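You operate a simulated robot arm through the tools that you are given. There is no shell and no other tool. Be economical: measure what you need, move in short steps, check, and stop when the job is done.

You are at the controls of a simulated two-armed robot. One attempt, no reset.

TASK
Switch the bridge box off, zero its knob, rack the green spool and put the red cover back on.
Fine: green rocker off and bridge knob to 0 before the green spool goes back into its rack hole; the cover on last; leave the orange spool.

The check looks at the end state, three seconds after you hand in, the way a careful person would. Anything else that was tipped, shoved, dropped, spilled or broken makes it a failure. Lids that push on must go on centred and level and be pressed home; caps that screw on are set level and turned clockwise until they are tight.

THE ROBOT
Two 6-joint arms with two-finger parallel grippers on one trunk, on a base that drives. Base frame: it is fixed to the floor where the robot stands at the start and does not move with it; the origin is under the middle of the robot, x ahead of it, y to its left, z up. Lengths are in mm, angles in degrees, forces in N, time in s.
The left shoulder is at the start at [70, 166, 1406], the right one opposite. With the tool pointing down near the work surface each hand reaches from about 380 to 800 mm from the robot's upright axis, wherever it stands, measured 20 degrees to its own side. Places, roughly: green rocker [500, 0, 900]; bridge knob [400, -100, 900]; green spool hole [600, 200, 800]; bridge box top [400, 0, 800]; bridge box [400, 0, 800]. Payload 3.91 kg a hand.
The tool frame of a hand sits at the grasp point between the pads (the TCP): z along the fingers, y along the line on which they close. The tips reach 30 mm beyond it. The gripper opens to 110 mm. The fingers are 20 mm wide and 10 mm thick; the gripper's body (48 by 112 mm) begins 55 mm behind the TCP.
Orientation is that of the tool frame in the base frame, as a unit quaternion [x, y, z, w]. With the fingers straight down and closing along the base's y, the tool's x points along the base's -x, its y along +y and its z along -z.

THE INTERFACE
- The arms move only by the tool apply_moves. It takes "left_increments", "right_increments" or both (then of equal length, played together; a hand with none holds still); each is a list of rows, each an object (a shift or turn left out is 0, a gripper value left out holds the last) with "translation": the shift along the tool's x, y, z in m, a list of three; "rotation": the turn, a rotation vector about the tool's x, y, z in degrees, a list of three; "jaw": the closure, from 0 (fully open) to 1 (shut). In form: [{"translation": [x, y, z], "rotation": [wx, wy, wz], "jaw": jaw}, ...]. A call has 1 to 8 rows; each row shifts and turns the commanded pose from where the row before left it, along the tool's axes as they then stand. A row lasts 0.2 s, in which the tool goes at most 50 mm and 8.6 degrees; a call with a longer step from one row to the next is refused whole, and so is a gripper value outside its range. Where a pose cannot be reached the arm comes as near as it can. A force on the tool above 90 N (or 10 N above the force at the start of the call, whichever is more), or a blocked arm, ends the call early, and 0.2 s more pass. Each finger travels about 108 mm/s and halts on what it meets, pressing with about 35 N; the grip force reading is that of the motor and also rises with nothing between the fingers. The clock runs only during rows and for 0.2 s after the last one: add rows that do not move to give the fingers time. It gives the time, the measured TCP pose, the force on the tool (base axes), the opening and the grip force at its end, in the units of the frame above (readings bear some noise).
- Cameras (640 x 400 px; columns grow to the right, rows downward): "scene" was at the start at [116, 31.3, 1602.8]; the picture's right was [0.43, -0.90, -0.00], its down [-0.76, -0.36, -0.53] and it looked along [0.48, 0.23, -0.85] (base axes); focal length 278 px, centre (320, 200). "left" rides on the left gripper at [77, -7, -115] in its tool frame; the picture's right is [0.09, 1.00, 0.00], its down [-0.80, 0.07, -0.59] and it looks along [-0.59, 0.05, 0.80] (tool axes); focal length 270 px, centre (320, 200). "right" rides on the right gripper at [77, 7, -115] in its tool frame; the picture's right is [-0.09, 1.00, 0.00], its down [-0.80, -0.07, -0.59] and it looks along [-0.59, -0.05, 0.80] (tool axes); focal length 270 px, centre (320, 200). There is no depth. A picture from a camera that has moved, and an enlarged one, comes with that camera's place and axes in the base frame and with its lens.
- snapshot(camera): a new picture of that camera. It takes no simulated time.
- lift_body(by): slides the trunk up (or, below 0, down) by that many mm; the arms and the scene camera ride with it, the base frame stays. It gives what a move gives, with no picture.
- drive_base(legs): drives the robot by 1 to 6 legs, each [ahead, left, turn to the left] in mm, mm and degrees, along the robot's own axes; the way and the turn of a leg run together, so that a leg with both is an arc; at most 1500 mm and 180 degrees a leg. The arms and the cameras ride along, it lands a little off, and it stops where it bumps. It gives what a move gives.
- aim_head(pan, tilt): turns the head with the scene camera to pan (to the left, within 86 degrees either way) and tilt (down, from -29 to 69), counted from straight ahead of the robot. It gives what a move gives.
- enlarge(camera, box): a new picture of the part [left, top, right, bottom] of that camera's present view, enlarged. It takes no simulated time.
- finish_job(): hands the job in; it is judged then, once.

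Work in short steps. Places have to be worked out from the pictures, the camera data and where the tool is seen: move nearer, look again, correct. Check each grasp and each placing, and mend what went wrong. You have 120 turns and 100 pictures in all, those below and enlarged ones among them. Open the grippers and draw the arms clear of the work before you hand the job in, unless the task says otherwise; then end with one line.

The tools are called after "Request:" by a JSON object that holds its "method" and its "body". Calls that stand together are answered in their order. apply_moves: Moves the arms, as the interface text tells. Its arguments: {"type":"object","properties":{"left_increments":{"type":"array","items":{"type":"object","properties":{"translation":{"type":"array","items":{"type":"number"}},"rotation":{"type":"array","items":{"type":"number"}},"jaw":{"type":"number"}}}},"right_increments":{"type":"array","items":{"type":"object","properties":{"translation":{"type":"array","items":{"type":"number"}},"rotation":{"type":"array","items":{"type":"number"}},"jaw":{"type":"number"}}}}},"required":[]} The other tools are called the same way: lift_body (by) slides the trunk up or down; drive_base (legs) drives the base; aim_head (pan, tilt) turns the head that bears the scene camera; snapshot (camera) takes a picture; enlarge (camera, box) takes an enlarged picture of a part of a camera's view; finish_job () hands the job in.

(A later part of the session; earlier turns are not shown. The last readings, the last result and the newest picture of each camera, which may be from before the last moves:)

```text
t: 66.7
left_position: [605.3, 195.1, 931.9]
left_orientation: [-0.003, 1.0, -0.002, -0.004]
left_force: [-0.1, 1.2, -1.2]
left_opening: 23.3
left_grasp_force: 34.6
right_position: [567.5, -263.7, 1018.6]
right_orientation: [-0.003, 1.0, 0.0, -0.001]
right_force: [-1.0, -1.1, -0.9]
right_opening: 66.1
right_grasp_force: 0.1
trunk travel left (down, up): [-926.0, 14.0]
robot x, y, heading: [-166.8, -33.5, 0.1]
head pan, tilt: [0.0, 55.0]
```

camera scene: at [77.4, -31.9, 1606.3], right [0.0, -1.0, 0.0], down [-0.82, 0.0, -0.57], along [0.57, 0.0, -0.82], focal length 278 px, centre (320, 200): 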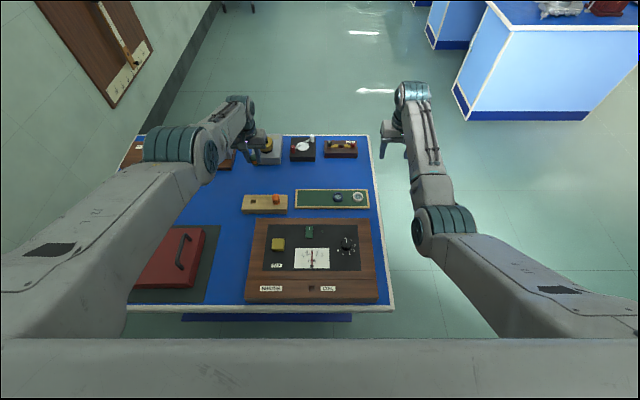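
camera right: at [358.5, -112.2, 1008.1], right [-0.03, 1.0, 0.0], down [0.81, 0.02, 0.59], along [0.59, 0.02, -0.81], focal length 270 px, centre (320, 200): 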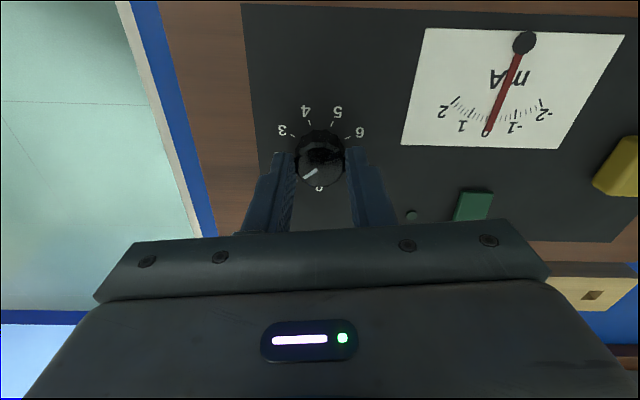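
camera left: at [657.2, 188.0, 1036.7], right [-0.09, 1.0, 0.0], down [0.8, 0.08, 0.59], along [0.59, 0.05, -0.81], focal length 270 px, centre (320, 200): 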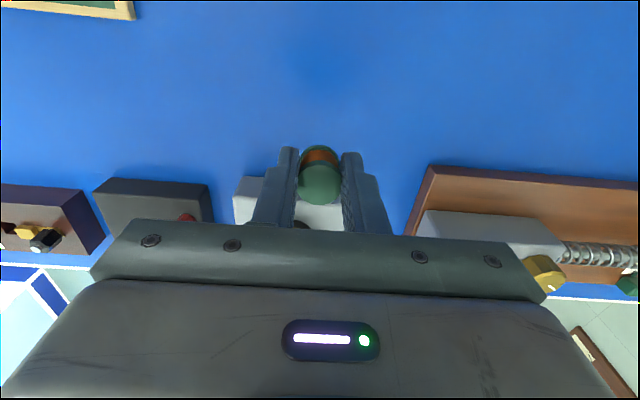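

Now I lower the trunk 32 mm (pure vertical) and check the alignment once more.

Request:
{"method": "lift_body", "body": {"by": -32}}

Request:
{"method": "enlarge", "body": {"camera": "left", "box": [260, 90, 380, 210]}}

Request:
{"method": "enlarge", "body": {"camera": "scene", "box": [240, 125, 310, 180]}}

```text
t: 67.5
left_position: [604.9, 195.3, 899.1]
left_orientation: [-0.002, 1.0, -0.002, -0.004]
left_force: [-0.4, -0.7, 0.2]
left_opening: 23.2
left_grasp_force: 34.9
right_position: [568.9, -264.7, 985.3]
right_orientation: [-0.003, 1.0, 0.001, -0.001]
right_force: [0.0, 0.1, -0.1]
right_opening: 66.2
right_grasp_force: 0.1
trunk travel left (down, up): [-894.0, 46.0]
robot x, y, heading: [-168.0, -32.6, 0.1]
head pan, tilt: [0.0, 55.0]
```

```text
3.33 times, centred on (320, 150) of left
camera zoom: at [530.2, 188.8, 1014.0], right [-0.09, 1.0, 0.0], down [0.81, 0.08, 0.59], along [0.59, 0.05, -0.81], focal length 901 px, centre (320, 367)
```

zoom: 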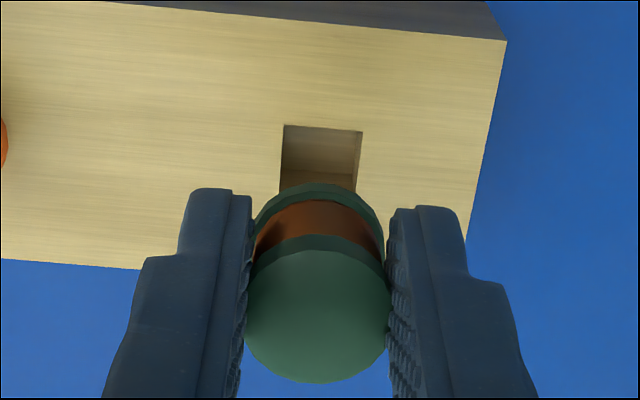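

```text
7.27 times, centred on (275, 152) of scene
camera zoom: at [-42.7, -32.0, 1599.3], right [0.0, -1.0, 0.0], down [-0.82, 0.0, -0.57], along [0.57, 0.0, -0.82], focal length 2019 px, centre (647, 546)
```

zoom: 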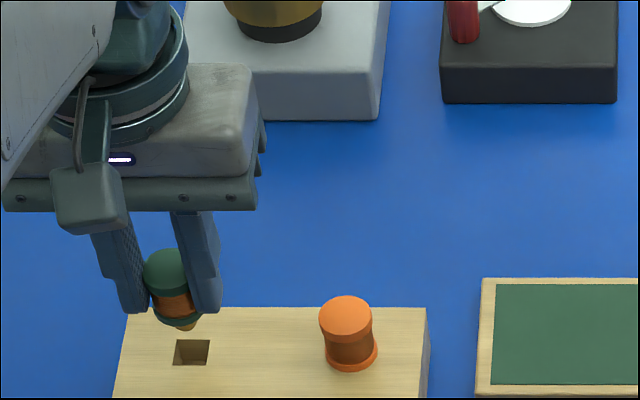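

Left view says ~1.4 mm, scene view ~4 mm still to go in −x; y is spot on. With ±2.6 mm pin clearance I shift −3 mm, then descend until the pin should be ~5 mm in.

Request:
{"method": "apply_moves", "body": {"left_increments": [{"translation": [0.0015, 0, 0]}, {"translation": [0.0015, 0, 0]}, {}, {}]}}

Request:
{"method": "lift_body", "body": {"by": -12}}

Request:
{"method": "lift_body", "body": {"by": -5}}

```text
t: 68.5
left_position: [605.4, 195.5, 897.6]
left_orientation: [-0.003, 1.0, -0.002, -0.004]
left_force: [0.7, -0.4, -0.7]
left_opening: 23.0
left_grasp_force: 34.8
right_position: [568.1, -264.3, 986.0]
right_orientation: [-0.003, 1.0, 0.0, -0.001]
right_force: [-0.8, 0.5, 0.0]
right_opening: 65.9
right_grasp_force: 0.1
trunk travel left (down, up): [-894.0, 46.0]
robot x, y, heading: [-168.5, -35.3, -0.1]
head pan, tilt: [0.0, 55.0]
```

```text
t: 69.1
left_position: [604.9, 196.5, 886.6]
left_orientation: [-0.002, 1.0, -0.001, -0.005]
left_force: [0.1, -0.4, -0.9]
left_opening: 23.5
left_grasp_force: 35.0
right_position: [568.4, -264.2, 972.8]
right_orientation: [-0.003, 1.0, 0.0, -0.002]
right_force: [-0.1, 0.6, -0.1]
right_opening: 66.0
right_grasp_force: 0.0
trunk travel left (down, up): [-882.0, 58.0]
robot x, y, heading: [-170.9, -33.6, 0.3]
head pan, tilt: [0.0, 55.0]
```

```text
t: 69.6
left_position: [605.0, 195.5, 880.6]
left_orientation: [-0.003, 1.0, -0.002, -0.005]
left_force: [-0.9, 0.1, -0.6]
left_opening: 23.3
left_grasp_force: 34.9
right_position: [567.6, -264.3, 968.3]
right_orientation: [-0.002, 1.0, 0.0, 0.0]
right_force: [0.4, -0.2, -0.5]
right_opening: 65.9
right_grasp_force: 0.0
trunk travel left (down, up): [-877.0, 63.0]
robot x, y, heading: [-168.9, -36.0, 0.0]
head pan, tilt: [0.0, 55.0]
```

No force at 880.6, where it had jammed before: the pin is entering. I continue.

Request:
{"method": "lift_body", "body": {"by": -4}}

Request:
{"method": "lift_body", "body": {"by": -3}}

Request:
{"method": "enlarge", "body": {"camera": "left", "box": [260, 90, 380, 210]}}

```text
t: 70.2
left_position: [606.2, 195.6, 877.0]
left_orientation: [-0.003, 1.0, -0.002, -0.004]
left_force: [-0.6, 0.3, -0.8]
left_opening: 23.1
left_grasp_force: 34.8
right_position: [567.9, -264.0, 964.6]
right_orientation: [-0.002, 1.0, 0.001, -0.001]
right_force: [0.5, 0.4, 0.2]
right_opening: 66.0
right_grasp_force: 0.0
trunk travel left (down, up): [-873.0, 67.0]
robot x, y, heading: [-166.7, -34.1, 0.3]
head pan, tilt: [0.0, 55.0]
```

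```text
t: 70.7
left_position: [604.9, 195.6, 873.2]
left_orientation: [-0.003, 1.0, -0.002, -0.004]
left_force: [-2.1, 1.2, -0.8]
left_opening: 23.2
left_grasp_force: 35.3
right_position: [568.5, -264.7, 961.1]
right_orientation: [-0.003, 1.0, 0.0, -0.001]
right_force: [-0.8, 0.0, -0.3]
right_opening: 65.9
right_grasp_force: 0.1
trunk travel left (down, up): [-870.0, 70.0]
robot x, y, heading: [-171.8, -32.4, 0.3]
head pan, tilt: [0.0, 55.0]
```

```text
3.33 times, centred on (320, 150) of left
camera zoom: at [529.5, 189.2, 988.9], right [-0.09, 1.0, 0.0], down [0.81, 0.08, 0.59], along [0.58, 0.05, -0.81], focal length 901 px, centre (320, 367)
```

zoom: 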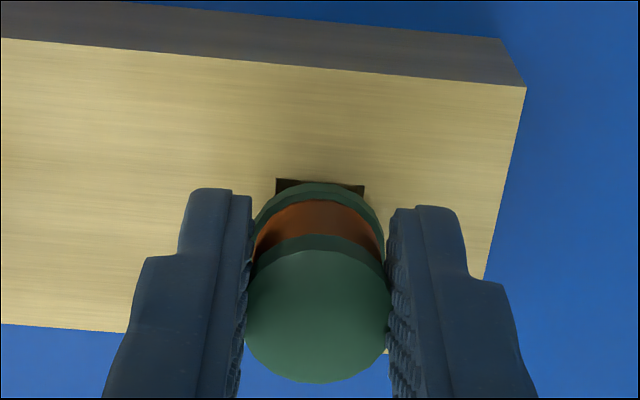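

The hole is almost covered by the flange. I lower until it seats.

Request:
{"method": "lift_body", "body": {"by": -3}}

Request:
{"method": "lift_body", "body": {"by": -3}}

Request:
{"method": "enlarge", "body": {"camera": "left", "box": [260, 90, 380, 210]}}

```text
t: 71.2
left_position: [604.8, 195.3, 870.7]
left_orientation: [-0.002, 1.0, -0.003, -0.004]
left_force: [-1.5, 0.0, -1.5]
left_opening: 23.4
left_grasp_force: 34.8
right_position: [566.5, -263.6, 959.5]
right_orientation: [-0.003, 1.0, 0.0, -0.001]
right_force: [0.2, 0.5, -0.8]
right_opening: 65.8
right_grasp_force: 0.1
trunk travel left (down, up): [-867.0, 73.0]
robot x, y, heading: [-166.2, -33.1, 0.2]
head pan, tilt: [0.0, 55.0]
```

```text
t: 71.7
left_position: [604.2, 196.6, 869.4]
left_orientation: [-0.002, 1.0, -0.002, -0.004]
left_force: [-2.2, -1.0, 1.9]
left_opening: 23.2
left_grasp_force: 35.1
right_position: [567.6, -264.3, 956.9]
right_orientation: [-0.002, 1.0, 0.001, -0.001]
right_force: [-0.1, 0.3, 0.0]
right_opening: 66.0
right_grasp_force: 0.0
trunk travel left (down, up): [-864.0, 76.0]
robot x, y, heading: [-169.5, -35.0, 0.1]
head pan, tilt: [0.0, 55.0]
```

```text
3.33 times, centred on (320, 150) of left
camera zoom: at [529.3, 189.2, 983.3], right [-0.09, 1.0, 0.0], down [0.81, 0.08, 0.59], along [0.59, 0.05, -0.81], focal length 901 px, centre (320, 367)
```

zoom: 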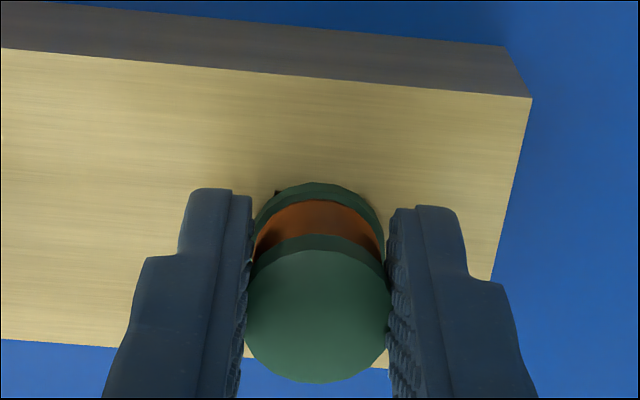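

Nearly seated (contact starting). Two more mm, then check the force.

Request:
{"method": "lift_body", "body": {"by": -2}}

Request:
{"method": "lift_body", "body": {"by": -2}}

```text
t: 72.2
left_position: [604.9, 195.4, 868.7]
left_orientation: [-0.003, 1.0, -0.002, -0.002]
left_force: [-1.3, 0.7, 7.4]
left_opening: 23.3
left_grasp_force: 34.9
right_position: [566.9, -264.7, 954.2]
right_orientation: [-0.003, 1.0, 0.0, 0.0]
right_force: [-0.1, -0.3, -0.2]
right_opening: 66.2
right_grasp_force: 0.1
trunk travel left (down, up): [-862.0, 78.0]
robot x, y, heading: [-170.0, -33.8, -0.0]
head pan, tilt: [0.0, 55.0]
```

```text
t: 72.8
left_position: [605.5, 195.1, 869.2]
left_orientation: [-0.003, 1.0, -0.002, -0.001]
left_force: [1.1, 3.4, 18.5]
left_opening: 23.4
left_grasp_force: 35.2
right_position: [564.8, -263.5, 953.1]
right_orientation: [-0.003, 1.0, 0.0, 0.0]
right_force: [-0.6, -0.2, -0.5]
right_opening: 66.0
right_grasp_force: 0.2
trunk travel left (down, up): [-860.0, 80.0]
robot x, y, heading: [-166.1, -32.4, 0.1]
head pan, tilt: [0.0, 55.0]
```

Seated: it stopped at TCP 869 with 18 N. I relieve, open moderately and lift away by the trunk.

Request:
{"method": "lift_body", "body": {"by": 2}}

Request:
{"method": "apply_moves", "body": {"left_increments": [{"jaw": 0.6}, {}, {}]}}

Request:
{"method": "lift_body", "body": {"by": 110}}

Request:
{"method": "enlarge", "body": {"camera": "left", "box": [240, 50, 400, 200]}}

```text
t: 73.3
left_position: [605.1, 195.3, 869.3]
left_orientation: [-0.003, 1.0, -0.002, -0.002]
left_force: [5.2, 2.1, 16.4]
left_opening: 23.1
left_grasp_force: 34.6
right_position: [566.1, -263.9, 954.1]
right_orientation: [-0.002, 1.0, 0.0, 0.0]
right_force: [0.0, -0.6, 0.6]
right_opening: 66.1
right_grasp_force: 0.2
trunk travel left (down, up): [-862.0, 78.0]
robot x, y, heading: [-168.0, -32.5, 0.0]
head pan, tilt: [0.0, 55.0]
```

```text
t: 74.1
left_position: [604.1, 195.8, 866.0]
left_orientation: [-0.003, 1.0, -0.002, -0.005]
left_force: [0.9, 0.1, 0.7]
left_opening: 43.8
left_grasp_force: 0.0
right_position: [567.4, -262.9, 953.6]
right_orientation: [-0.003, 1.0, 0.0, -0.001]
right_force: [0.6, -0.3, -0.4]
right_opening: 66.0
right_grasp_force: 0.0
trunk travel left (down, up): [-862.0, 78.0]
robot x, y, heading: [-169.9, -34.7, -0.0]
head pan, tilt: [0.0, 55.0]
```

```text
t: 75.2
left_position: [605.8, 195.4, 945.4]
left_orientation: [-0.003, 1.0, -0.002, -0.005]
left_force: [0.4, 0.7, -0.2]
left_opening: 44.1
left_grasp_force: 0.1
right_position: [568.0, -263.2, 1031.3]
right_orientation: [-0.002, 1.0, 0.0, -0.001]
right_force: [-0.1, -0.1, 0.2]
right_opening: 65.8
right_grasp_force: 0.0
right hand out of reach, approached as far as the arm can: row 1
trunk travel left (down, up): [-940.0, 0.0]
robot x, y, heading: [-169.7, -34.9, 0.0]
head pan, tilt: [0.0, 55.0]
```

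```text
2.67 times, centred on (320, 125) of left
camera zoom: at [529.6, 189.3, 1058.8], right [-0.09, 1.0, 0.0], down [0.81, 0.08, 0.59], along [0.58, 0.05, -0.81], focal length 721 px, centre (320, 400)
```

zoom: 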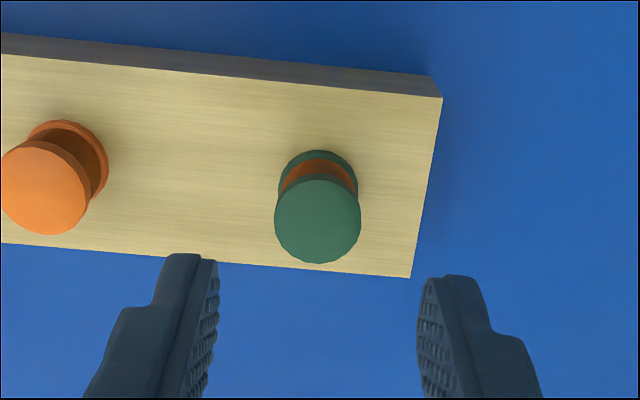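

The green spool is seated upright in its rack hole. Next is the cover; first I must get the left arm back to its normal elbow branch, so I back well away into free space.

Request:
{"method": "drive_base", "body": {"legs": [[-450, 0, 0]]}}

Request:
{"method": "apply_moves", "body": {"left_increments": [{"translation": [-0.045, 0, 0]}, {"translation": [-0.045, 0, 0]}, {"translation": [-0.045, 0, 0]}, {"translation": [-0.04, 0, -0.02]}, {"translation": [-0.02, 0, -0.04]}, {"translation": [0, 0, -0.045]}, {"translation": [0, 0, -0.045]}, {}]}}

Request:
{"method": "snapshot", "body": {"camera": "scene"}}

```text
t: 77.9
left_position: [164.0, 186.8, 943.5]
left_orientation: [0.005, 1.0, -0.002, -0.005]
left_force: [-0.2, -0.2, -1.5]
left_opening: 43.7
left_grasp_force: 0.0
right_position: [120.9, -273.2, 1030.1]
right_orientation: [0.005, 1.0, 0.0, -0.002]
right_force: [-0.5, 0.7, -0.9]
right_opening: 66.2
right_grasp_force: 0.1
trunk travel left (down, up): [-940.0, 0.0]
robot x, y, heading: [-613.8, -32.1, -0.7]
head pan, tilt: [0.0, 55.0]
```

```text
t: 79.7
left_position: [200.6, 184.9, 1131.9]
left_orientation: [0.004, 1.0, -0.001, -0.004]
left_force: [0.4, -0.7, 0.4]
left_opening: 44.2
left_grasp_force: 0.1
left hand out of reach, approached as far as the arm can: row 1, 2, 3, 4
right_position: [121.4, -271.7, 1031.2]
right_orientation: [0.005, 1.0, 0.0, -0.001]
right_force: [-0.3, -0.2, -0.3]
right_opening: 66.0
right_grasp_force: 0.1
trunk travel left (down, up): [-940.0, 0.0]
robot x, y, heading: [-613.5, -30.2, -0.8]
head pan, tilt: [0.0, 55.0]
```

```text
24 pictures are left
camera scene: at [-487.2, -31.5, 1645.3], right [-0.01, -1.0, 0.0], down [-0.82, 0.01, -0.57], along [0.57, -0.01, -0.82], focal length 278 px, centre (320, 200)
```

scene: 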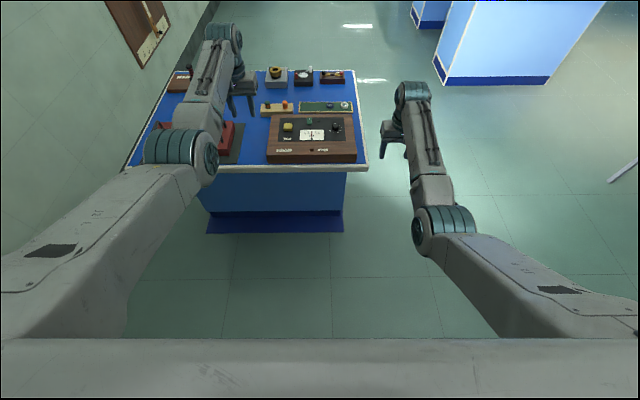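

The hand rose freely to z=1132. Now I try pulling it back in.

Request:
{"method": "apply_moves", "body": {"left_increments": [{"translation": [0.03, 0, -0.01]}, {"translation": [0.04, 0, 0]}, {"translation": [0.04, 0, 0.02]}, {"translation": [0.04, 0, 0.04]}, {"translation": [0.03, 0, 0.04]}, {"translation": [0.02, 0, 0.04]}, {}]}}

```text
refused: row 4 steps farther than a row can; nothing moved
```

Request:
{"method": "apply_moves", "body": {"left_increments": [{"translation": [0.03, 0, -0.01]}, {"translation": [0.04, 0, 0]}, {"translation": [0.04, 0, 0.02]}, {"translation": [0.03, 0, 0.035]}, {"translation": [0.03, 0, 0.035]}, {"translation": [0.02, 0, 0.04]}, {}]}}

```text
t: 81.3
left_position: [22.3, 188.7, 1003.5]
left_orientation: [0.005, 1.0, -0.002, -0.004]
left_force: [0.3, -0.3, -0.4]
left_opening: 44.0
left_grasp_force: 0.0
left hand out of reach, approached as far as the arm can: row 3
right_position: [118.8, -273.3, 1031.3]
right_orientation: [0.006, 1.0, 0.0, 0.0]
right_force: [-0.9, -0.5, 0.5]
right_opening: 66.0
right_grasp_force: 0.1
trunk travel left (down, up): [-940.0, 0.0]
robot x, y, heading: [-614.2, -33.2, -1.0]
head pan, tilt: [0.0, 55.0]
```

The left arm is back in its normal branch. Now I drive in front of the cover (centre ≈ y 498, yaw ≈ +0.9°), staying back for now.

Request:
{"method": "drive_base", "body": {"legs": [[0, 0, 1.9], [0, 530, 0]]}}

Request:
{"method": "aim_head", "body": {"pan": 0, "tilt": 48}}

Request:
{"method": "enlarge", "body": {"camera": "scene", "box": [220, 60, 420, 185]}}

```text
t: 84.8
left_position: [7.2, 739.5, 1002.9]
left_orientation: [-0.008, 1.0, -0.001, -0.005]
left_force: [0.6, -0.1, 1.1]
left_opening: 44.0
left_grasp_force: 0.1
right_position: [116.1, 281.5, 1032.4]
right_orientation: [-0.008, 1.0, 0.0, -0.001]
right_force: [0.8, -0.5, -0.7]
right_opening: 66.0
right_grasp_force: 0.1
trunk travel left (down, up): [-940.0, 0.0]
robot x, y, heading: [-618.8, 504.6, 0.9]
head pan, tilt: [0.0, 55.0]
```

```text
t: 85.5
left_position: [6.3, 739.1, 1004.0]
left_orientation: [-0.009, 1.0, -0.002, -0.004]
left_force: [0.3, -0.7, -0.1]
left_opening: 43.9
left_grasp_force: 0.1
right_position: [117.7, 281.4, 1032.1]
right_orientation: [-0.008, 1.0, 0.0, 0.0]
right_force: [-0.3, 0.4, -0.1]
right_opening: 66.0
right_grasp_force: 0.0
trunk travel left (down, up): [-940.0, 0.0]
robot x, y, heading: [-620.0, 504.1, 0.9]
head pan, tilt: [0.0, 48.0]
```

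```text
3.20 times, centred on (320, 122) of scene
camera zoom: at [-490.0, 506.2, 1654.5], right [0.01, -1.0, 0.0], down [-0.74, -0.01, -0.67], along [0.67, 0.01, -0.74], focal length 888 px, centre (320, 448)
```

zoom: 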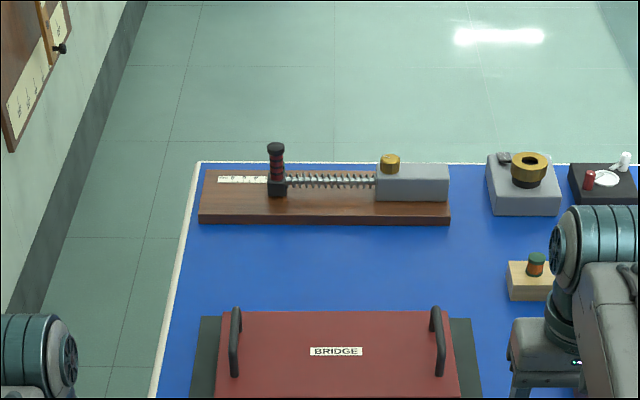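

The cover centre checks at (419,498.5), parallel to the robot. I set both hands to ±135 mm beside the axis at z≈975.

Request:
{"method": "apply_moves", "body": {"left_increments": [{"translation": [-0.001, -0.015, 0.005], "jaw": 0.4}, {"translation": [-0.001, -0.015, 0.005]}, {"translation": [-0.001, -0.015, 0.005]}, {"translation": [-0.001, -0.015, 0.005]}, {"translation": [-0.001, -0.015, 0.005]}, {"translation": [-0.001, -0.015, 0.004]}, {}], "right_increments": [{"translation": [0.016, 0.0165, 0.0095], "jaw": 0.4}, {"translation": [0.016, 0.0165, 0.0095]}, {"translation": [0.016, 0.0165, 0.0095]}, {"translation": [0.016, 0.0165, 0.0095]}, {"translation": [0.017, 0.0165, 0.0095]}, {"translation": [0.017, 0.0165, 0.0095]}, {}]}}

```text
t: 87.1
left_position: [14.3, 649.1, 976.3]
left_orientation: [-0.009, 1.0, -0.002, -0.005]
left_force: [0.5, 0.1, 0.2]
left_opening: 66.2
left_grasp_force: 0.1
right_position: [17.4, 379.6, 974.8]
right_orientation: [-0.008, 1.0, 0.001, -0.001]
right_force: [0.6, -0.1, 0.0]
right_opening: 66.1
right_grasp_force: 0.0
trunk travel left (down, up): [-940.0, 0.0]
robot x, y, heading: [-622.2, 504.8, 0.7]
head pan, tilt: [0.0, 48.0]
```

Both hands in place. I drive ahead 400 mm (and 23 mm right) with tips well above the handles.

Request:
{"method": "drive_base", "body": {"legs": [[395, -23, 0]]}}

Request:
{"method": "snapshot", "body": {"camera": "left"}}

Request:
{"method": "snapshot", "body": {"camera": "right"}}

```text
t: 89.6
left_position: [416.3, 637.6, 977.8]
left_orientation: [-0.012, 1.0, -0.002, -0.003]
left_force: [-1.0, -0.4, 0.0]
left_opening: 65.9
left_grasp_force: 0.1
right_position: [421.2, 369.3, 975.0]
right_orientation: [-0.013, 1.0, 0.0, 0.0]
right_force: [-0.1, 0.3, 0.6]
right_opening: 65.8
right_grasp_force: 0.2
trunk travel left (down, up): [-940.0, 0.0]
robot x, y, heading: [-215.5, 487.1, 1.2]
head pan, tilt: [0.0, 48.0]
```

```text
22 pictures are left
camera left: at [339.8, 630.3, 1091.6], right [-0.11, 0.99, 0.0], down [0.8, 0.09, 0.59], along [0.58, 0.06, -0.81], focal length 270 px, centre (320, 200)
```

left: 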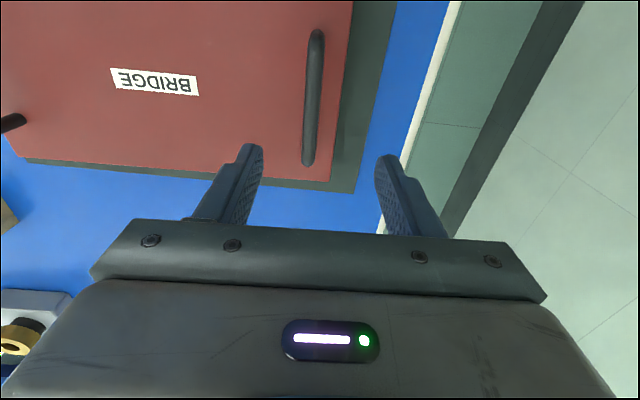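

```text
21 pictures are left
camera right: at [344.1, 373.8, 1089.8], right [0.06, 1.0, 0.0], down [0.8, -0.05, 0.59], along [0.59, -0.04, -0.8], focal length 270 px, centre (320, 200)
```

right: 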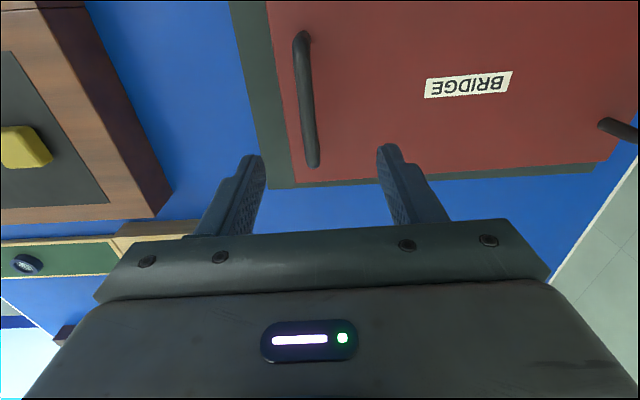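

Handle bars: left centre ≈ (406,631), right ≈ (412,360), bar height ~876. I align both hands and descend 70 mm.

Request:
{"method": "apply_moves", "body": {"left_increments": [{"translation": [0.01, -0.007, 0]}, {"translation": [0, 0, 0.02]}, {"translation": [0, 0, 0.025]}, {"translation": [0, 0, 0.025]}, {}], "right_increments": [{"translation": [0.0095, -0.0095, 0]}, {"translation": [0, 0, 0.02]}, {"translation": [0, 0, 0.025]}, {"translation": [0, 0, 0.025]}, {}]}}

Request:
{"method": "snapshot", "body": {"camera": "left"}}

Request:
{"method": "snapshot", "body": {"camera": "right"}}

```text
t: 90.8
left_position: [404.0, 630.4, 906.1]
left_orientation: [-0.012, 1.0, -0.002, -0.005]
left_force: [0.2, -0.7, -0.9]
left_opening: 65.8
left_grasp_force: 0.0
right_position: [412.1, 358.8, 905.0]
right_orientation: [-0.013, 1.0, 0.001, -0.001]
right_force: [0.2, 0.1, -0.4]
right_opening: 65.9
right_grasp_force: 0.0
trunk travel left (down, up): [-940.0, 0.0]
robot x, y, heading: [-216.6, 486.7, 1.3]
head pan, tilt: [0.0, 48.0]
```

```text
20 pictures are left
camera left: at [329.1, 622.5, 1020.8], right [-0.11, 0.99, 0.0], down [0.8, 0.09, 0.59], along [0.58, 0.06, -0.81], focal length 270 px, centre (320, 200)
```

left: 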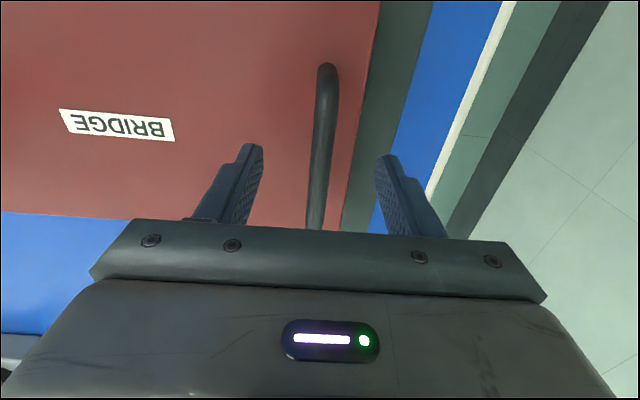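

```text
19 pictures are left
camera right: at [336.0, 363.4, 1019.7], right [0.06, 1.0, 0.0], down [0.8, -0.05, 0.59], along [0.59, -0.04, -0.81], focal length 270 px, centre (320, 200)
```

right: 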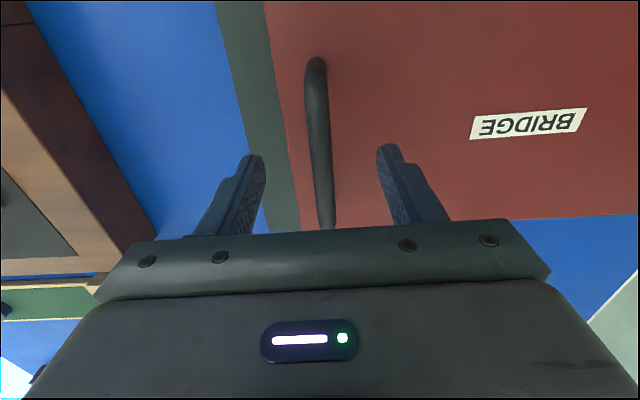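

Both bars are centred between the fingers. I go down 24 mm and close both grippers.

Request:
{"method": "apply_moves", "body": {"left_increments": [{"translation": [0, 0, 0.012]}, {"translation": [0, 0, 0.012]}, {}], "right_increments": [{"translation": [0, 0, 0.012]}, {"translation": [0, 0, 0.012]}, {}]}}

Request:
{"method": "apply_moves", "body": {"left_increments": [{"jaw": 0.8}, {"jaw": 1}, {}, {}], "right_increments": [{"jaw": 0.8}, {"jaw": 1}, {}, {}]}}

```text
t: 91.6
left_position: [405.5, 630.2, 882.6]
left_orientation: [-0.012, 1.0, -0.002, -0.004]
left_force: [0.0, -0.8, 0.3]
left_opening: 65.9
left_grasp_force: 0.1
right_position: [412.5, 359.6, 880.9]
right_orientation: [-0.012, 1.0, 0.0, -0.001]
right_force: [0.4, -0.7, 0.6]
right_opening: 66.4
right_grasp_force: 0.0
trunk travel left (down, up): [-940.0, 0.0]
robot x, y, heading: [-219.8, 488.5, 1.1]
head pan, tilt: [0.0, 48.0]
```

```text
t: 92.6
left_position: [406.6, 631.0, 882.3]
left_orientation: [-0.013, 1.0, -0.002, -0.005]
left_force: [-0.2, -5.0, 0.0]
left_opening: 11.6
left_grasp_force: 35.4
right_position: [412.8, 359.9, 881.3]
right_orientation: [-0.012, 1.0, 0.0, -0.001]
right_force: [0.2, 4.7, 0.3]
right_opening: 11.2
right_grasp_force: 34.4
trunk travel left (down, up): [-940.0, 0.0]
robot x, y, heading: [-216.8, 487.1, 1.2]
head pan, tilt: [0.0, 48.0]
```

Both handles are gripped (11.5 mm). I lift both hands together, slowly.

Request:
{"method": "apply_moves", "body": {"left_increments": [{"translation": [0, 0, -0.003]}, {"translation": [0, 0, -0.005]}, {"translation": [0, 0, -0.006]}, {"translation": [0, 0, -0.006]}, {"translation": [0, 0, -0.006]}, {"translation": [0, 0, -0.006]}, {}], "right_increments": [{"translation": [0, 0, -0.003]}, {"translation": [0, 0, -0.005]}, {"translation": [0, 0, -0.006]}, {"translation": [0, 0, -0.006]}, {"translation": [0, 0, -0.006]}, {"translation": [0, 0, -0.006]}, {}]}}

Request:
{"method": "snapshot", "body": {"camera": "scene"}}

```text
t: 94.2
left_position: [407.3, 630.9, 914.7]
left_orientation: [-0.012, 1.0, -0.003, -0.005]
left_force: [-0.7, -13.9, -2.6]
left_opening: 11.7
left_grasp_force: 35.2
right_position: [413.0, 360.4, 912.7]
right_orientation: [-0.012, 1.0, 0.0, -0.001]
right_force: [0.9, 13.5, -2.6]
right_opening: 11.6
right_grasp_force: 35.0
trunk travel left (down, up): [-940.0, 0.0]
robot x, y, heading: [-217.1, 486.3, 1.1]
head pan, tilt: [0.0, 48.0]
```

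```text
18 pictures are left
camera scene: at [-84.0, 491.8, 1654.4], right [0.02, -1.0, 0.0], down [-0.74, -0.02, -0.67], along [0.67, 0.01, -0.74], focal length 278 px, centre (320, 200)
```

scene: 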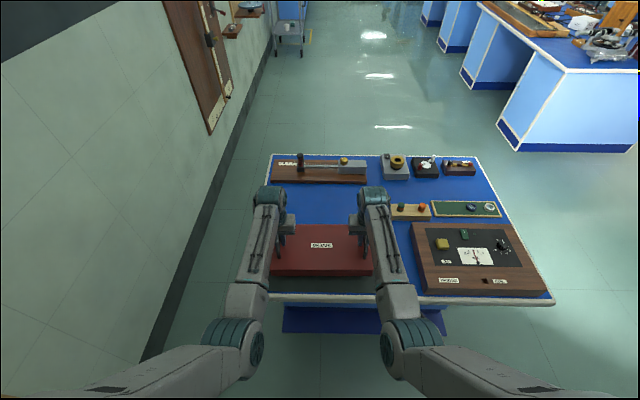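

The cover is up and level (≈5 N total). I raise it another 66 mm.

Request:
{"method": "apply_moves", "body": {"left_increments": [{"translation": [0, -0.0005, -0.008]}, {"translation": [0, -0.0005, -0.01]}, {"translation": [0, 0, -0.01]}, {"translation": [0, 0, -0.01]}, {"translation": [0, 0, -0.01]}, {"translation": [0, 0, -0.01]}, {"translation": [0, 0, -0.008]}, {}], "right_increments": [{"translation": [0, 0.0005, -0.008]}, {"translation": [0, 0.0005, -0.01]}, {"translation": [0, 0, -0.01]}, {"translation": [0, 0, -0.01]}, {"translation": [0, 0, -0.01]}, {"translation": [0, 0, -0.01]}, {"translation": [0, 0, -0.008]}, {}]}}

```text
t: 96.0
left_position: [408.1, 630.1, 980.1]
left_orientation: [-0.012, 1.0, -0.002, -0.006]
left_force: [-2.1, 2.5, -2.4]
left_opening: 11.6
left_grasp_force: 34.6
right_position: [414.1, 361.4, 979.8]
right_orientation: [-0.011, 1.0, -0.001, -0.002]
right_force: [2.9, -2.5, -3.9]
right_opening: 11.4
right_grasp_force: 35.4
trunk travel left (down, up): [-940.0, 0.0]
robot x, y, heading: [-216.9, 488.3, 1.3]
head pan, tilt: [0.0, 48.0]
```

Now I drive the cover right over the box (490 mm right, then turn −1.3°).

Request:
{"method": "drive_base", "body": {"legs": [[0, -490, 0], [0, 0, -1.3]]}}

Request:
{"method": "apply_moves", "body": {"left_increments": [{}], "right_increments": [{}]}}

Request:
{"method": "enlarge", "body": {"camera": "scene", "box": [200, 170, 440, 320]}}

```text
t: 99.3
left_position: [423.1, 128.6, 980.2]
left_orientation: [-0.009, 1.0, -0.002, -0.005]
left_force: [-3.2, 21.8, -3.3]
left_opening: 11.5
left_grasp_force: 34.9
right_position: [428.7, -141.0, 978.8]
right_orientation: [-0.008, 1.0, -0.001, -0.002]
right_force: [2.7, -22.6, -3.3]
right_opening: 11.4
right_grasp_force: 34.6
trunk travel left (down, up): [-940.0, 0.0]
robot x, y, heading: [-201.9, -12.8, 0.7]
head pan, tilt: [0.0, 48.0]
```

```text
t: 99.7
left_position: [423.1, 127.8, 979.7]
left_orientation: [-0.009, 1.0, -0.001, -0.005]
left_force: [-2.2, 0.7, -3.1]
left_opening: 11.6
left_grasp_force: 35.0
right_position: [428.8, -142.5, 978.9]
right_orientation: [-0.008, 1.0, 0.001, -0.001]
right_force: [2.8, -0.6, -2.7]
right_opening: 11.2
right_grasp_force: 34.1
trunk travel left (down, up): [-940.0, 0.0]
robot x, y, heading: [-204.6, -9.2, 0.6]
head pan, tilt: [0.0, 48.0]
```

```text
2.67 times, centred on (320, 245) of scene
camera zoom: at [-69.6, -8.0, 1654.4], right [0.01, -1.0, 0.0], down [-0.74, -0.01, -0.67], along [0.67, 0.01, -0.74], focal length 740 px, centre (320, 80)
```

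zoom: 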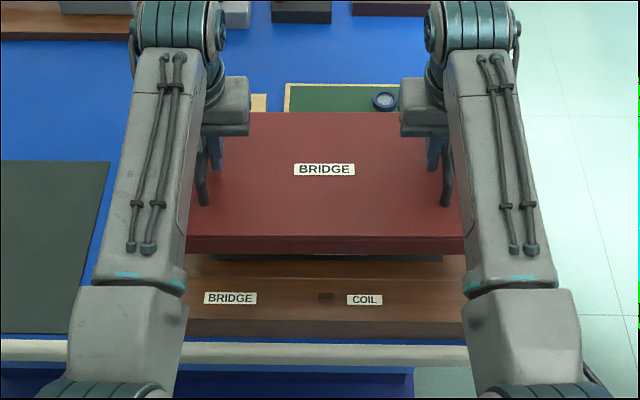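

The cover hangs above the box with ~1° residual yaw. I correct yaw with the two arms, add +3 mm in x, and lower 40 mm.

Request:
{"method": "apply_moves", "body": {"left_increments": [{"translation": [-0.003, 0, 0.005], "rotation": [0, 0, 0.5]}, {"translation": [-0.002, 0, 0.005], "rotation": [0, 0, 0.4]}, {"translation": [0, 0, 0.006]}, {"translation": [0, 0, 0.006]}, {"translation": [0, 0, 0.006]}, {"translation": [0, 0, 0.006]}, {"translation": [0, 0, 0.006]}, {}], "right_increments": [{"translation": [-0.001, 0, 0.005], "rotation": [0, 0, 0.5]}, {"translation": [0, 0, 0.005], "rotation": [0, 0, 0.4]}, {"translation": [0, 0, 0.006]}, {"translation": [0, 0, 0.006]}, {"translation": [0, 0, 0.006]}, {"translation": [0, 0, 0.006]}, {"translation": [0, 0, 0.006]}, {}]}}

Request:
{"method": "snapshot", "body": {"camera": "left"}}

Request:
{"method": "snapshot", "body": {"camera": "right"}}

Request:
{"method": "enlarge", "body": {"camera": "scene", "box": [240, 190, 400, 310]}}

```text
t: 101.5
left_position: [428.1, 130.6, 940.0]
left_orientation: [-0.001, 1.0, -0.002, -0.004]
left_force: [-1.7, -4.7, -3.1]
left_opening: 11.3
left_grasp_force: 35.2
right_position: [427.2, -140.5, 939.2]
right_orientation: [-0.001, 1.0, 0.0, -0.002]
right_force: [1.9, 3.3, -3.1]
right_opening: 11.7
right_grasp_force: 34.8
trunk travel left (down, up): [-940.0, 0.0]
robot x, y, heading: [-207.3, -10.7, 1.1]
head pan, tilt: [0.0, 48.0]
```

```text
16 pictures are left
camera left: at [352.0, 123.6, 1054.6], right [-0.09, 1.0, 0.0], down [0.81, 0.08, 0.59], along [0.58, 0.05, -0.81], focal length 270 px, centre (320, 200)
```

left: 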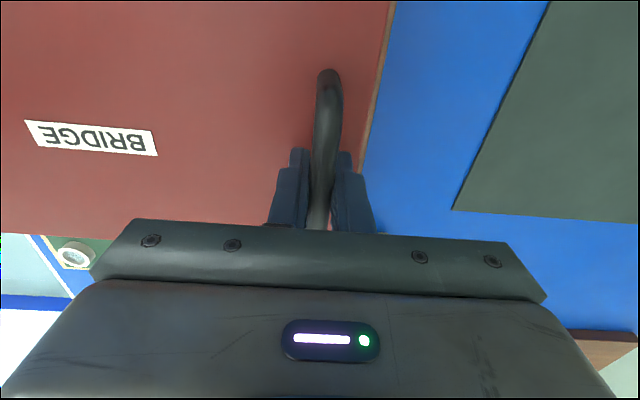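

```text
15 pictures are left
camera right: at [352.0, -133.6, 1053.9], right [0.09, 1.0, 0.0], down [0.8, -0.07, 0.59], along [0.59, -0.05, -0.81], focal length 270 px, centre (320, 200)
```

right: 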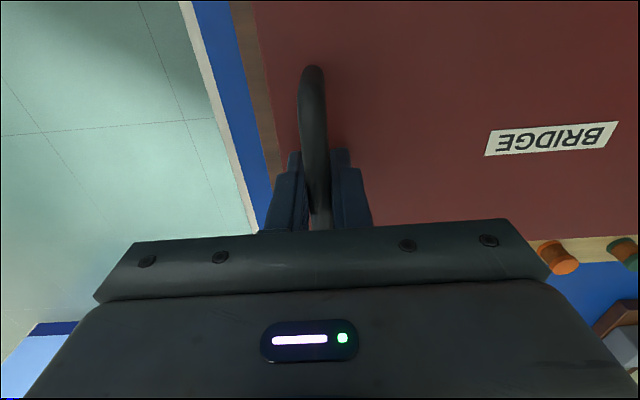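

```text
3.33 times, centred on (320, 250) of scene
camera zoom: at [-69.7, -6.9, 1654.4], right [0.01, -1.0, 0.0], down [-0.74, -0.01, -0.67], along [0.67, 0.01, -0.74], focal length 926 px, centre (320, 33)
```

zoom: 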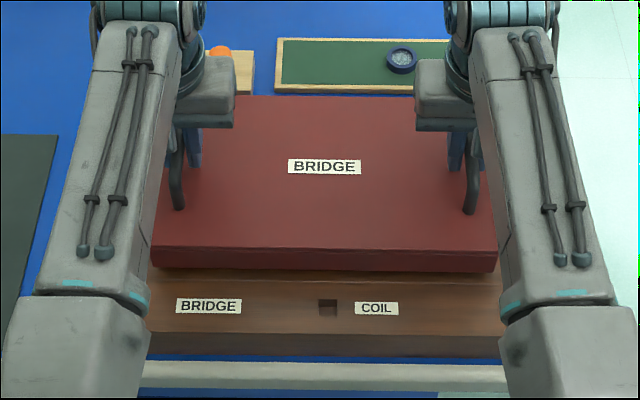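

Margins: cover is ~4 mm too far left (+y) and ~0.5° yawed relative to the box; front margin looks ~2 mm small. I correct these and lower a few mm.

Request:
{"method": "apply_moves", "body": {"left_increments": [{"translation": [-0.0015, -0.0022, 0], "rotation": [0, 0, 0.25]}, {"translation": [-0.0015, -0.0022, 0], "rotation": [0, 0, 0.25]}, {"translation": [0, 0, 0.002]}, {"translation": [0, 0, 0.001]}, {}], "right_increments": [{"translation": [0, -0.0022, 0], "rotation": [0, 0, 0.25]}, {"translation": [-0.0005, -0.0022, 0], "rotation": [0, 0, 0.25]}, {"translation": [0, 0, 0.002]}, {"translation": [0, 0, 0.001]}, {}]}}

Request:
{"method": "enlarge", "body": {"camera": "scene", "box": [270, 240, 370, 300]}}

Request:
{"method": "enlarge", "body": {"camera": "left", "box": [330, 0, 430, 190]}}

Request:
{"method": "enlarge", "body": {"camera": "right", "box": [210, 0, 310, 190]}}

```text
t: 102.7
left_position: [432.3, 125.0, 936.2]
left_orientation: [0.002, 1.0, -0.002, -0.005]
left_force: [-2.9, 0.5, -2.1]
left_opening: 11.4
left_grasp_force: 35.0
right_position: [430.2, -145.5, 937.1]
right_orientation: [0.004, 1.0, -0.001, -0.001]
right_force: [2.1, -0.5, -2.8]
right_opening: 11.5
right_grasp_force: 34.6
trunk travel left (down, up): [-940.0, 0.0]
robot x, y, heading: [-203.5, -11.3, 0.6]
head pan, tilt: [0.0, 48.0]
```

```text
6.40 times, centred on (320, 270) of scene
camera zoom: at [-69.6, -7.0, 1654.4], right [0.01, -1.0, 0.0], down [-0.74, -0.01, -0.67], along [0.67, 0.01, -0.74], focal length 1777 px, centre (320, -248)
```

zoom: 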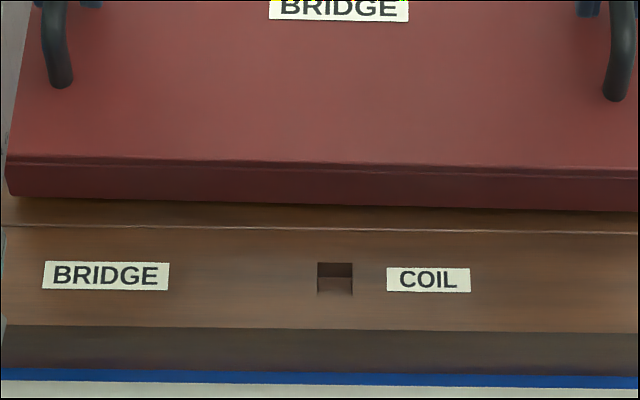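

```text
2.11 times, centred on (380, 95) of left
camera zoom: at [356.2, 119.0, 1051.3], right [-0.08, 1.0, 0.0], down [0.81, 0.07, 0.59], along [0.58, 0.05, -0.81], focal length 569 px, centre (194, 421)
```

zoom: 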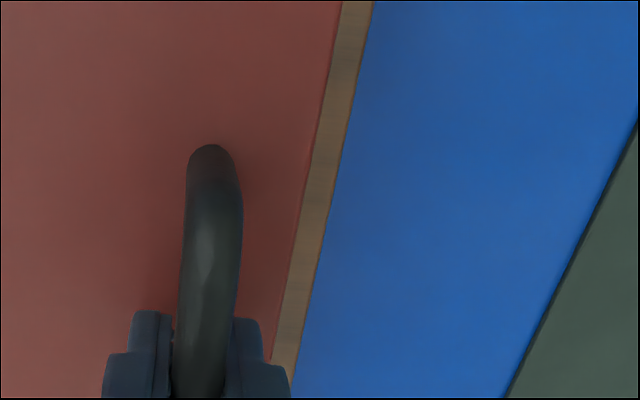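

```text
2.11 times, centred on (260, 95) of right
camera zoom: at [353.5, -138.0, 1051.1], right [0.1, 1.0, 0.0], down [0.8, -0.08, 0.59], along [0.59, -0.06, -0.81], focal length 569 px, centre (446, 421)
```

zoom: 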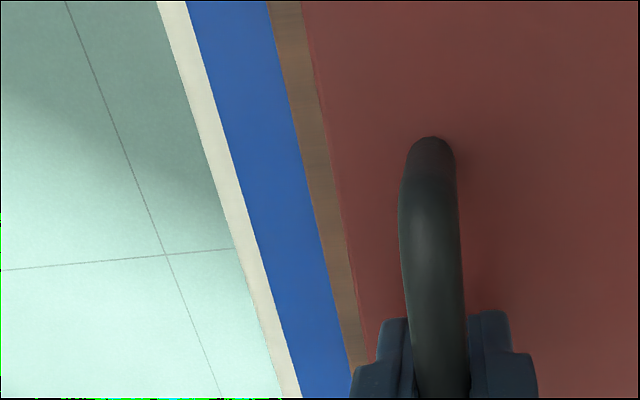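

Side margins now match; the cover is ~0.7° clockwise of the box and ~1 mm forward. I trim that.

Request:
{"method": "apply_moves", "body": {"left_increments": [{"translation": [0.0011, 0, 0], "rotation": [0, 0, -0.25]}, {"translation": [0.0011, 0, 0], "rotation": [0, 0, -0.25]}, {}, {}], "right_increments": [{"translation": [-0.0001, 0, 0], "rotation": [0, 0, -0.25]}, {"translation": [-0.0001, 0, 0], "rotation": [0, 0, -0.25]}, {}, {}]}}

Request:
{"method": "enlarge", "body": {"camera": "scene", "box": [270, 240, 370, 300]}}

```text
t: 103.7
left_position: [428.5, 125.2, 936.8]
left_orientation: [-0.002, 1.0, -0.002, -0.005]
left_force: [-1.0, 5.0, -2.5]
left_opening: 11.5
left_grasp_force: 34.5
right_position: [429.2, -146.0, 935.2]
right_orientation: [0.0, 1.0, -0.001, 0.0]
right_force: [1.0, -5.6, -3.1]
right_opening: 11.5
right_grasp_force: 34.8
trunk travel left (down, up): [-940.0, 0.0]
robot x, y, heading: [-202.9, -7.9, 0.8]
head pan, tilt: [0.0, 48.0]
```

```text
6.40 times, centred on (320, 270) of scene
camera zoom: at [-69.6, -6.8, 1654.4], right [0.01, -1.0, 0.0], down [-0.74, -0.01, -0.67], along [0.67, 0.01, -0.74], focal length 1777 px, centre (320, -248)
```

zoom: 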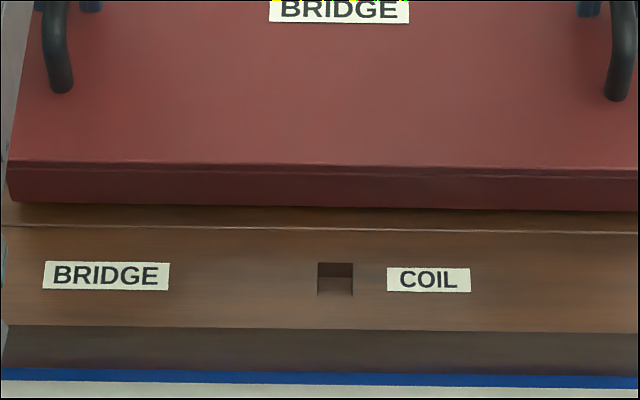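

Nearly parallel (0.3° left); front margin ≈ 10.7 mm as wanted. I trim that and lower gently onto the box.

Request:
{"method": "apply_moves", "body": {"left_increments": [{"translation": [0.0007, 0, 0.001], "rotation": [0, 0, -0.3]}, {"translation": [0, 0, 0.001]}, {"translation": [0, 0, 0.001]}, {"translation": [0, 0, 0.001]}, {}], "right_increments": [{"translation": [-0.0007, 0, 0.001], "rotation": [0, 0, -0.3]}, {"translation": [0, 0, 0.001]}, {"translation": [0, 0, 0.001]}, {"translation": [0, 0, 0.001]}, {}]}}

```text
t: 104.9
left_position: [429.1, 125.0, 932.0]
left_orientation: [-0.005, 1.0, -0.002, -0.005]
left_force: [-1.8, 3.5, -3.3]
left_opening: 11.4
left_grasp_force: 34.6
right_position: [429.7, -146.2, 933.4]
right_orientation: [-0.003, 1.0, 0.001, -0.001]
right_force: [2.2, -2.7, -2.3]
right_opening: 11.4
right_grasp_force: 35.1
trunk travel left (down, up): [-940.0, 0.0]
robot x, y, heading: [-203.9, -9.7, 0.8]
head pan, tilt: [0.0, 48.0]
```

Still hanging free; continue down in 1 mm rows.

Request:
{"method": "apply_moves", "body": {"left_increments": [{"translation": [0, 0, 0.001]}, {"translation": [0, 0, 0.001]}, {"translation": [0, 0, 0.001]}, {"translation": [0, 0, 0.001]}, {}], "right_increments": [{"translation": [0, 0, 0.001]}, {"translation": [0, 0, 0.001]}, {"translation": [0, 0, 0.001]}, {"translation": [0, 0, 0.001]}, {}]}}

Request:
{"method": "enlarge", "body": {"camera": "scene", "box": [270, 240, 370, 300]}}

```text
t: 106.1
left_position: [429.6, 123.5, 927.4]
left_orientation: [-0.003, 1.0, -0.002, -0.004]
left_force: [-1.3, 4.2, -1.8]
left_opening: 11.2
left_grasp_force: 34.9
right_position: [430.2, -145.4, 927.6]
right_orientation: [-0.003, 1.0, -0.001, -0.001]
right_force: [0.8, -3.7, -3.4]
right_opening: 11.4
right_grasp_force: 34.3
trunk travel left (down, up): [-940.0, 0.0]
robot x, y, heading: [-206.0, -9.3, 0.6]
head pan, tilt: [0.0, 48.0]
```

```text
6.40 times, centred on (320, 270) of scene
camera zoom: at [-69.7, -6.9, 1654.4], right [0.01, -1.0, 0.0], down [-0.74, -0.01, -0.67], along [0.67, 0.01, -0.74], focal length 1777 px, centre (320, -248)
```

zoom: 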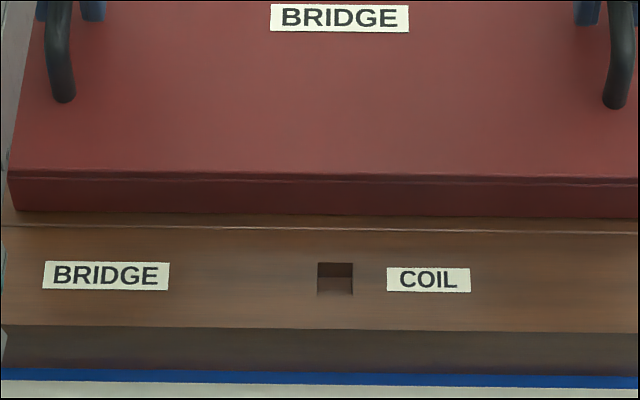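

Parallel now. Still free; I lower further in small steps and watch the force.

Request:
{"method": "apply_moves", "body": {"left_increments": [{"translation": [0, 0, 0.001]}, {"translation": [0, 0, 0.001]}, {}], "right_increments": [{"translation": [0, 0, 0.001]}, {"translation": [0, 0, 0.001]}, {}]}}

Request:
{"method": "apply_moves", "body": {"left_increments": [{"translation": [0, 0, 0.001]}, {"translation": [0, 0, 0.001]}, {}], "right_increments": [{"translation": [0, 0, 0.001]}, {"translation": [0, 0, 0.001]}, {}]}}

```text
t: 106.9
left_position: [428.8, 124.1, 930.1]
left_orientation: [-0.004, 1.0, -0.002, -0.004]
left_force: [-1.2, 3.4, 13.0]
left_opening: 11.7
left_grasp_force: 34.7
right_position: [427.9, -147.1, 927.9]
right_orientation: [-0.005, 1.0, -0.001, -0.001]
right_force: [3.9, -4.2, -2.4]
right_opening: 11.4
right_grasp_force: 35.4
trunk travel left (down, up): [-940.0, 0.0]
robot x, y, heading: [-205.6, -11.1, 0.5]
head pan, tilt: [0.0, 48.0]
```

```text
t: 107.7
left_position: [428.6, 123.1, 927.7]
left_orientation: [-0.004, 1.0, -0.001, -0.002]
left_force: [7.0, 7.3, 20.1]
left_opening: 11.6
left_grasp_force: 35.2
right_position: [430.0, -146.3, 927.0]
right_orientation: [-0.002, 1.0, -0.001, 0.003]
right_force: [6.3, -8.3, 13.5]
right_opening: 11.6
right_grasp_force: 34.7
trunk travel left (down, up): [-940.0, 0.0]
robot x, y, heading: [-200.0, -8.0, 0.8]
head pan, tilt: [0.0, 48.0]
```

Contact on both sides at TCP≈927 (cover bottom ≈ 852 = box top). I check the seat.

Request:
{"method": "enlarge", "body": {"camera": "scene", "box": [240, 190, 400, 300]}}

Request:
{"method": "snapshot", "body": {"camera": "left"}}

Request:
{"method": "snapshot", "body": {"camera": "right"}}

```text
3.64 times, centred on (320, 245) of scene
camera zoom: at [-73.6, -7.5, 1655.1], right [0.01, -1.0, 0.0], down [-0.74, -0.01, -0.67], along [0.67, 0.01, -0.74], focal length 1010 px, centre (320, 36)
```

zoom: 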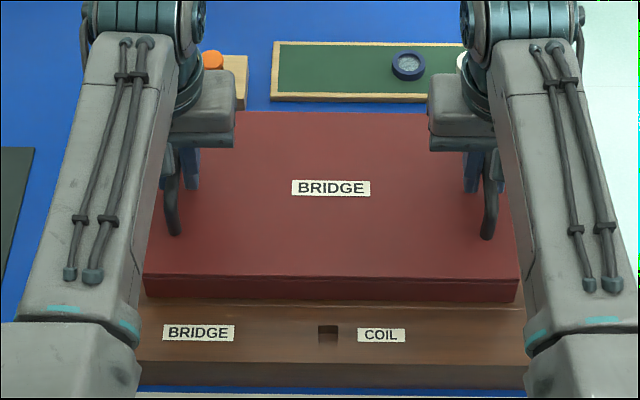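

```text
7 pictures are left
camera left: at [351.8, 117.1, 1042.3], right [-0.1, 1.0, 0.0], down [0.8, 0.08, 0.59], along [0.59, 0.06, -0.81], focal length 270 px, centre (320, 200)
```

left: 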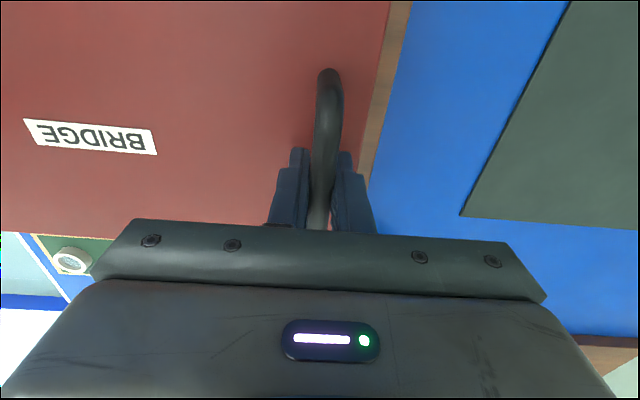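

```text
6 pictures are left
camera right: at [352.1, -139.8, 1041.4], right [0.08, 1.0, 0.0], down [0.8, -0.07, 0.6], along [0.6, -0.05, -0.8], focal length 270 px, centre (320, 200)
```

right: 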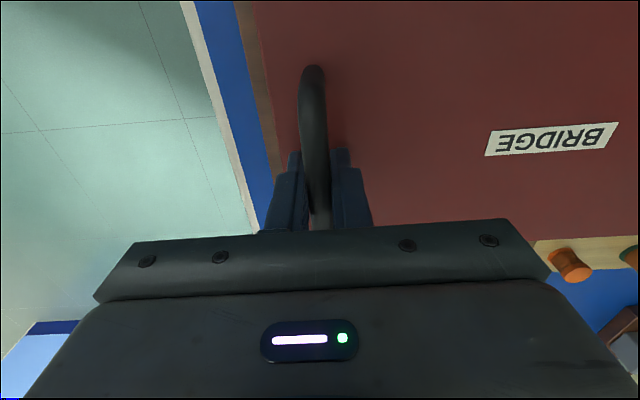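

Front margin is ~6.5 mm where ~11 is centred, and left margin 19 vs right 16.4. I unload 4 mm up, shift +4.5 mm x and +1.3 mm y, and set down again.

Request:
{"method": "apply_moves", "body": {"left_increments": [{"translation": [0, 0, -0.003]}, {"translation": [0, 0, -0.003]}, {"translation": [-0.0022, 0.0006, 0]}, {"translation": [-0.0023, 0.0007, 0]}, {}], "right_increments": [{"translation": [0, 0, -0.003]}, {"translation": [0, 0, -0.003]}, {"translation": [-0.0022, 0.0006, 0]}, {"translation": [-0.0023, 0.0007, 0]}, {}]}}

Request:
{"method": "apply_moves", "body": {"left_increments": [{"translation": [0, 0, 0.001]}, {"translation": [0, 0, 0.001]}, {"translation": [0, 0, 0.001]}, {"translation": [0, 0, 0.001]}, {}], "right_increments": [{"translation": [0, 0, 0.001]}, {"translation": [0, 0, 0.001]}, {"translation": [0, 0, 0.001]}, {"translation": [0, 0, 0.001]}, {}]}}

Request:
{"method": "enlarge", "body": {"camera": "scene", "box": [260, 240, 380, 300]}}

```text
t: 108.9
left_position: [432.3, 126.0, 930.7]
left_orientation: [-0.004, 1.0, 0.0, -0.005]
left_force: [-2.1, 17.7, -3.3]
left_opening: 11.6
left_grasp_force: 35.0
right_position: [434.6, -144.0, 930.8]
right_orientation: [-0.003, 1.0, -0.001, -0.001]
right_force: [2.1, -17.8, -2.6]
right_opening: 11.6
right_grasp_force: 34.8
trunk travel left (down, up): [-940.0, 0.0]
robot x, y, heading: [-203.2, -10.0, 0.8]
head pan, tilt: [0.0, 48.0]
```

```text
t: 110.1
left_position: [432.7, 124.7, 928.7]
left_orientation: [-0.005, 1.0, -0.002, -0.004]
left_force: [-1.3, 19.8, 7.4]
left_opening: 11.5
left_grasp_force: 34.8
right_position: [433.9, -144.6, 928.0]
right_orientation: [-0.004, 1.0, 0.0, -0.001]
right_force: [2.4, -16.0, -2.0]
right_opening: 11.6
right_grasp_force: 34.7
trunk travel left (down, up): [-940.0, 0.0]
robot x, y, heading: [-200.4, -11.7, 0.7]
head pan, tilt: [0.0, 48.0]
```

```text
5.33 times, centred on (320, 270) of scene
camera zoom: at [-71.2, -6.8, 1654.7], right [0.01, -1.0, 0.0], down [-0.74, -0.01, -0.67], along [0.67, 0.01, -0.74], focal length 1481 px, centre (320, -173)
```

zoom: 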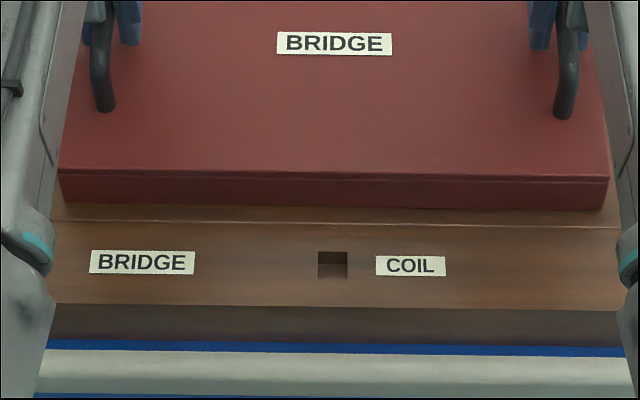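

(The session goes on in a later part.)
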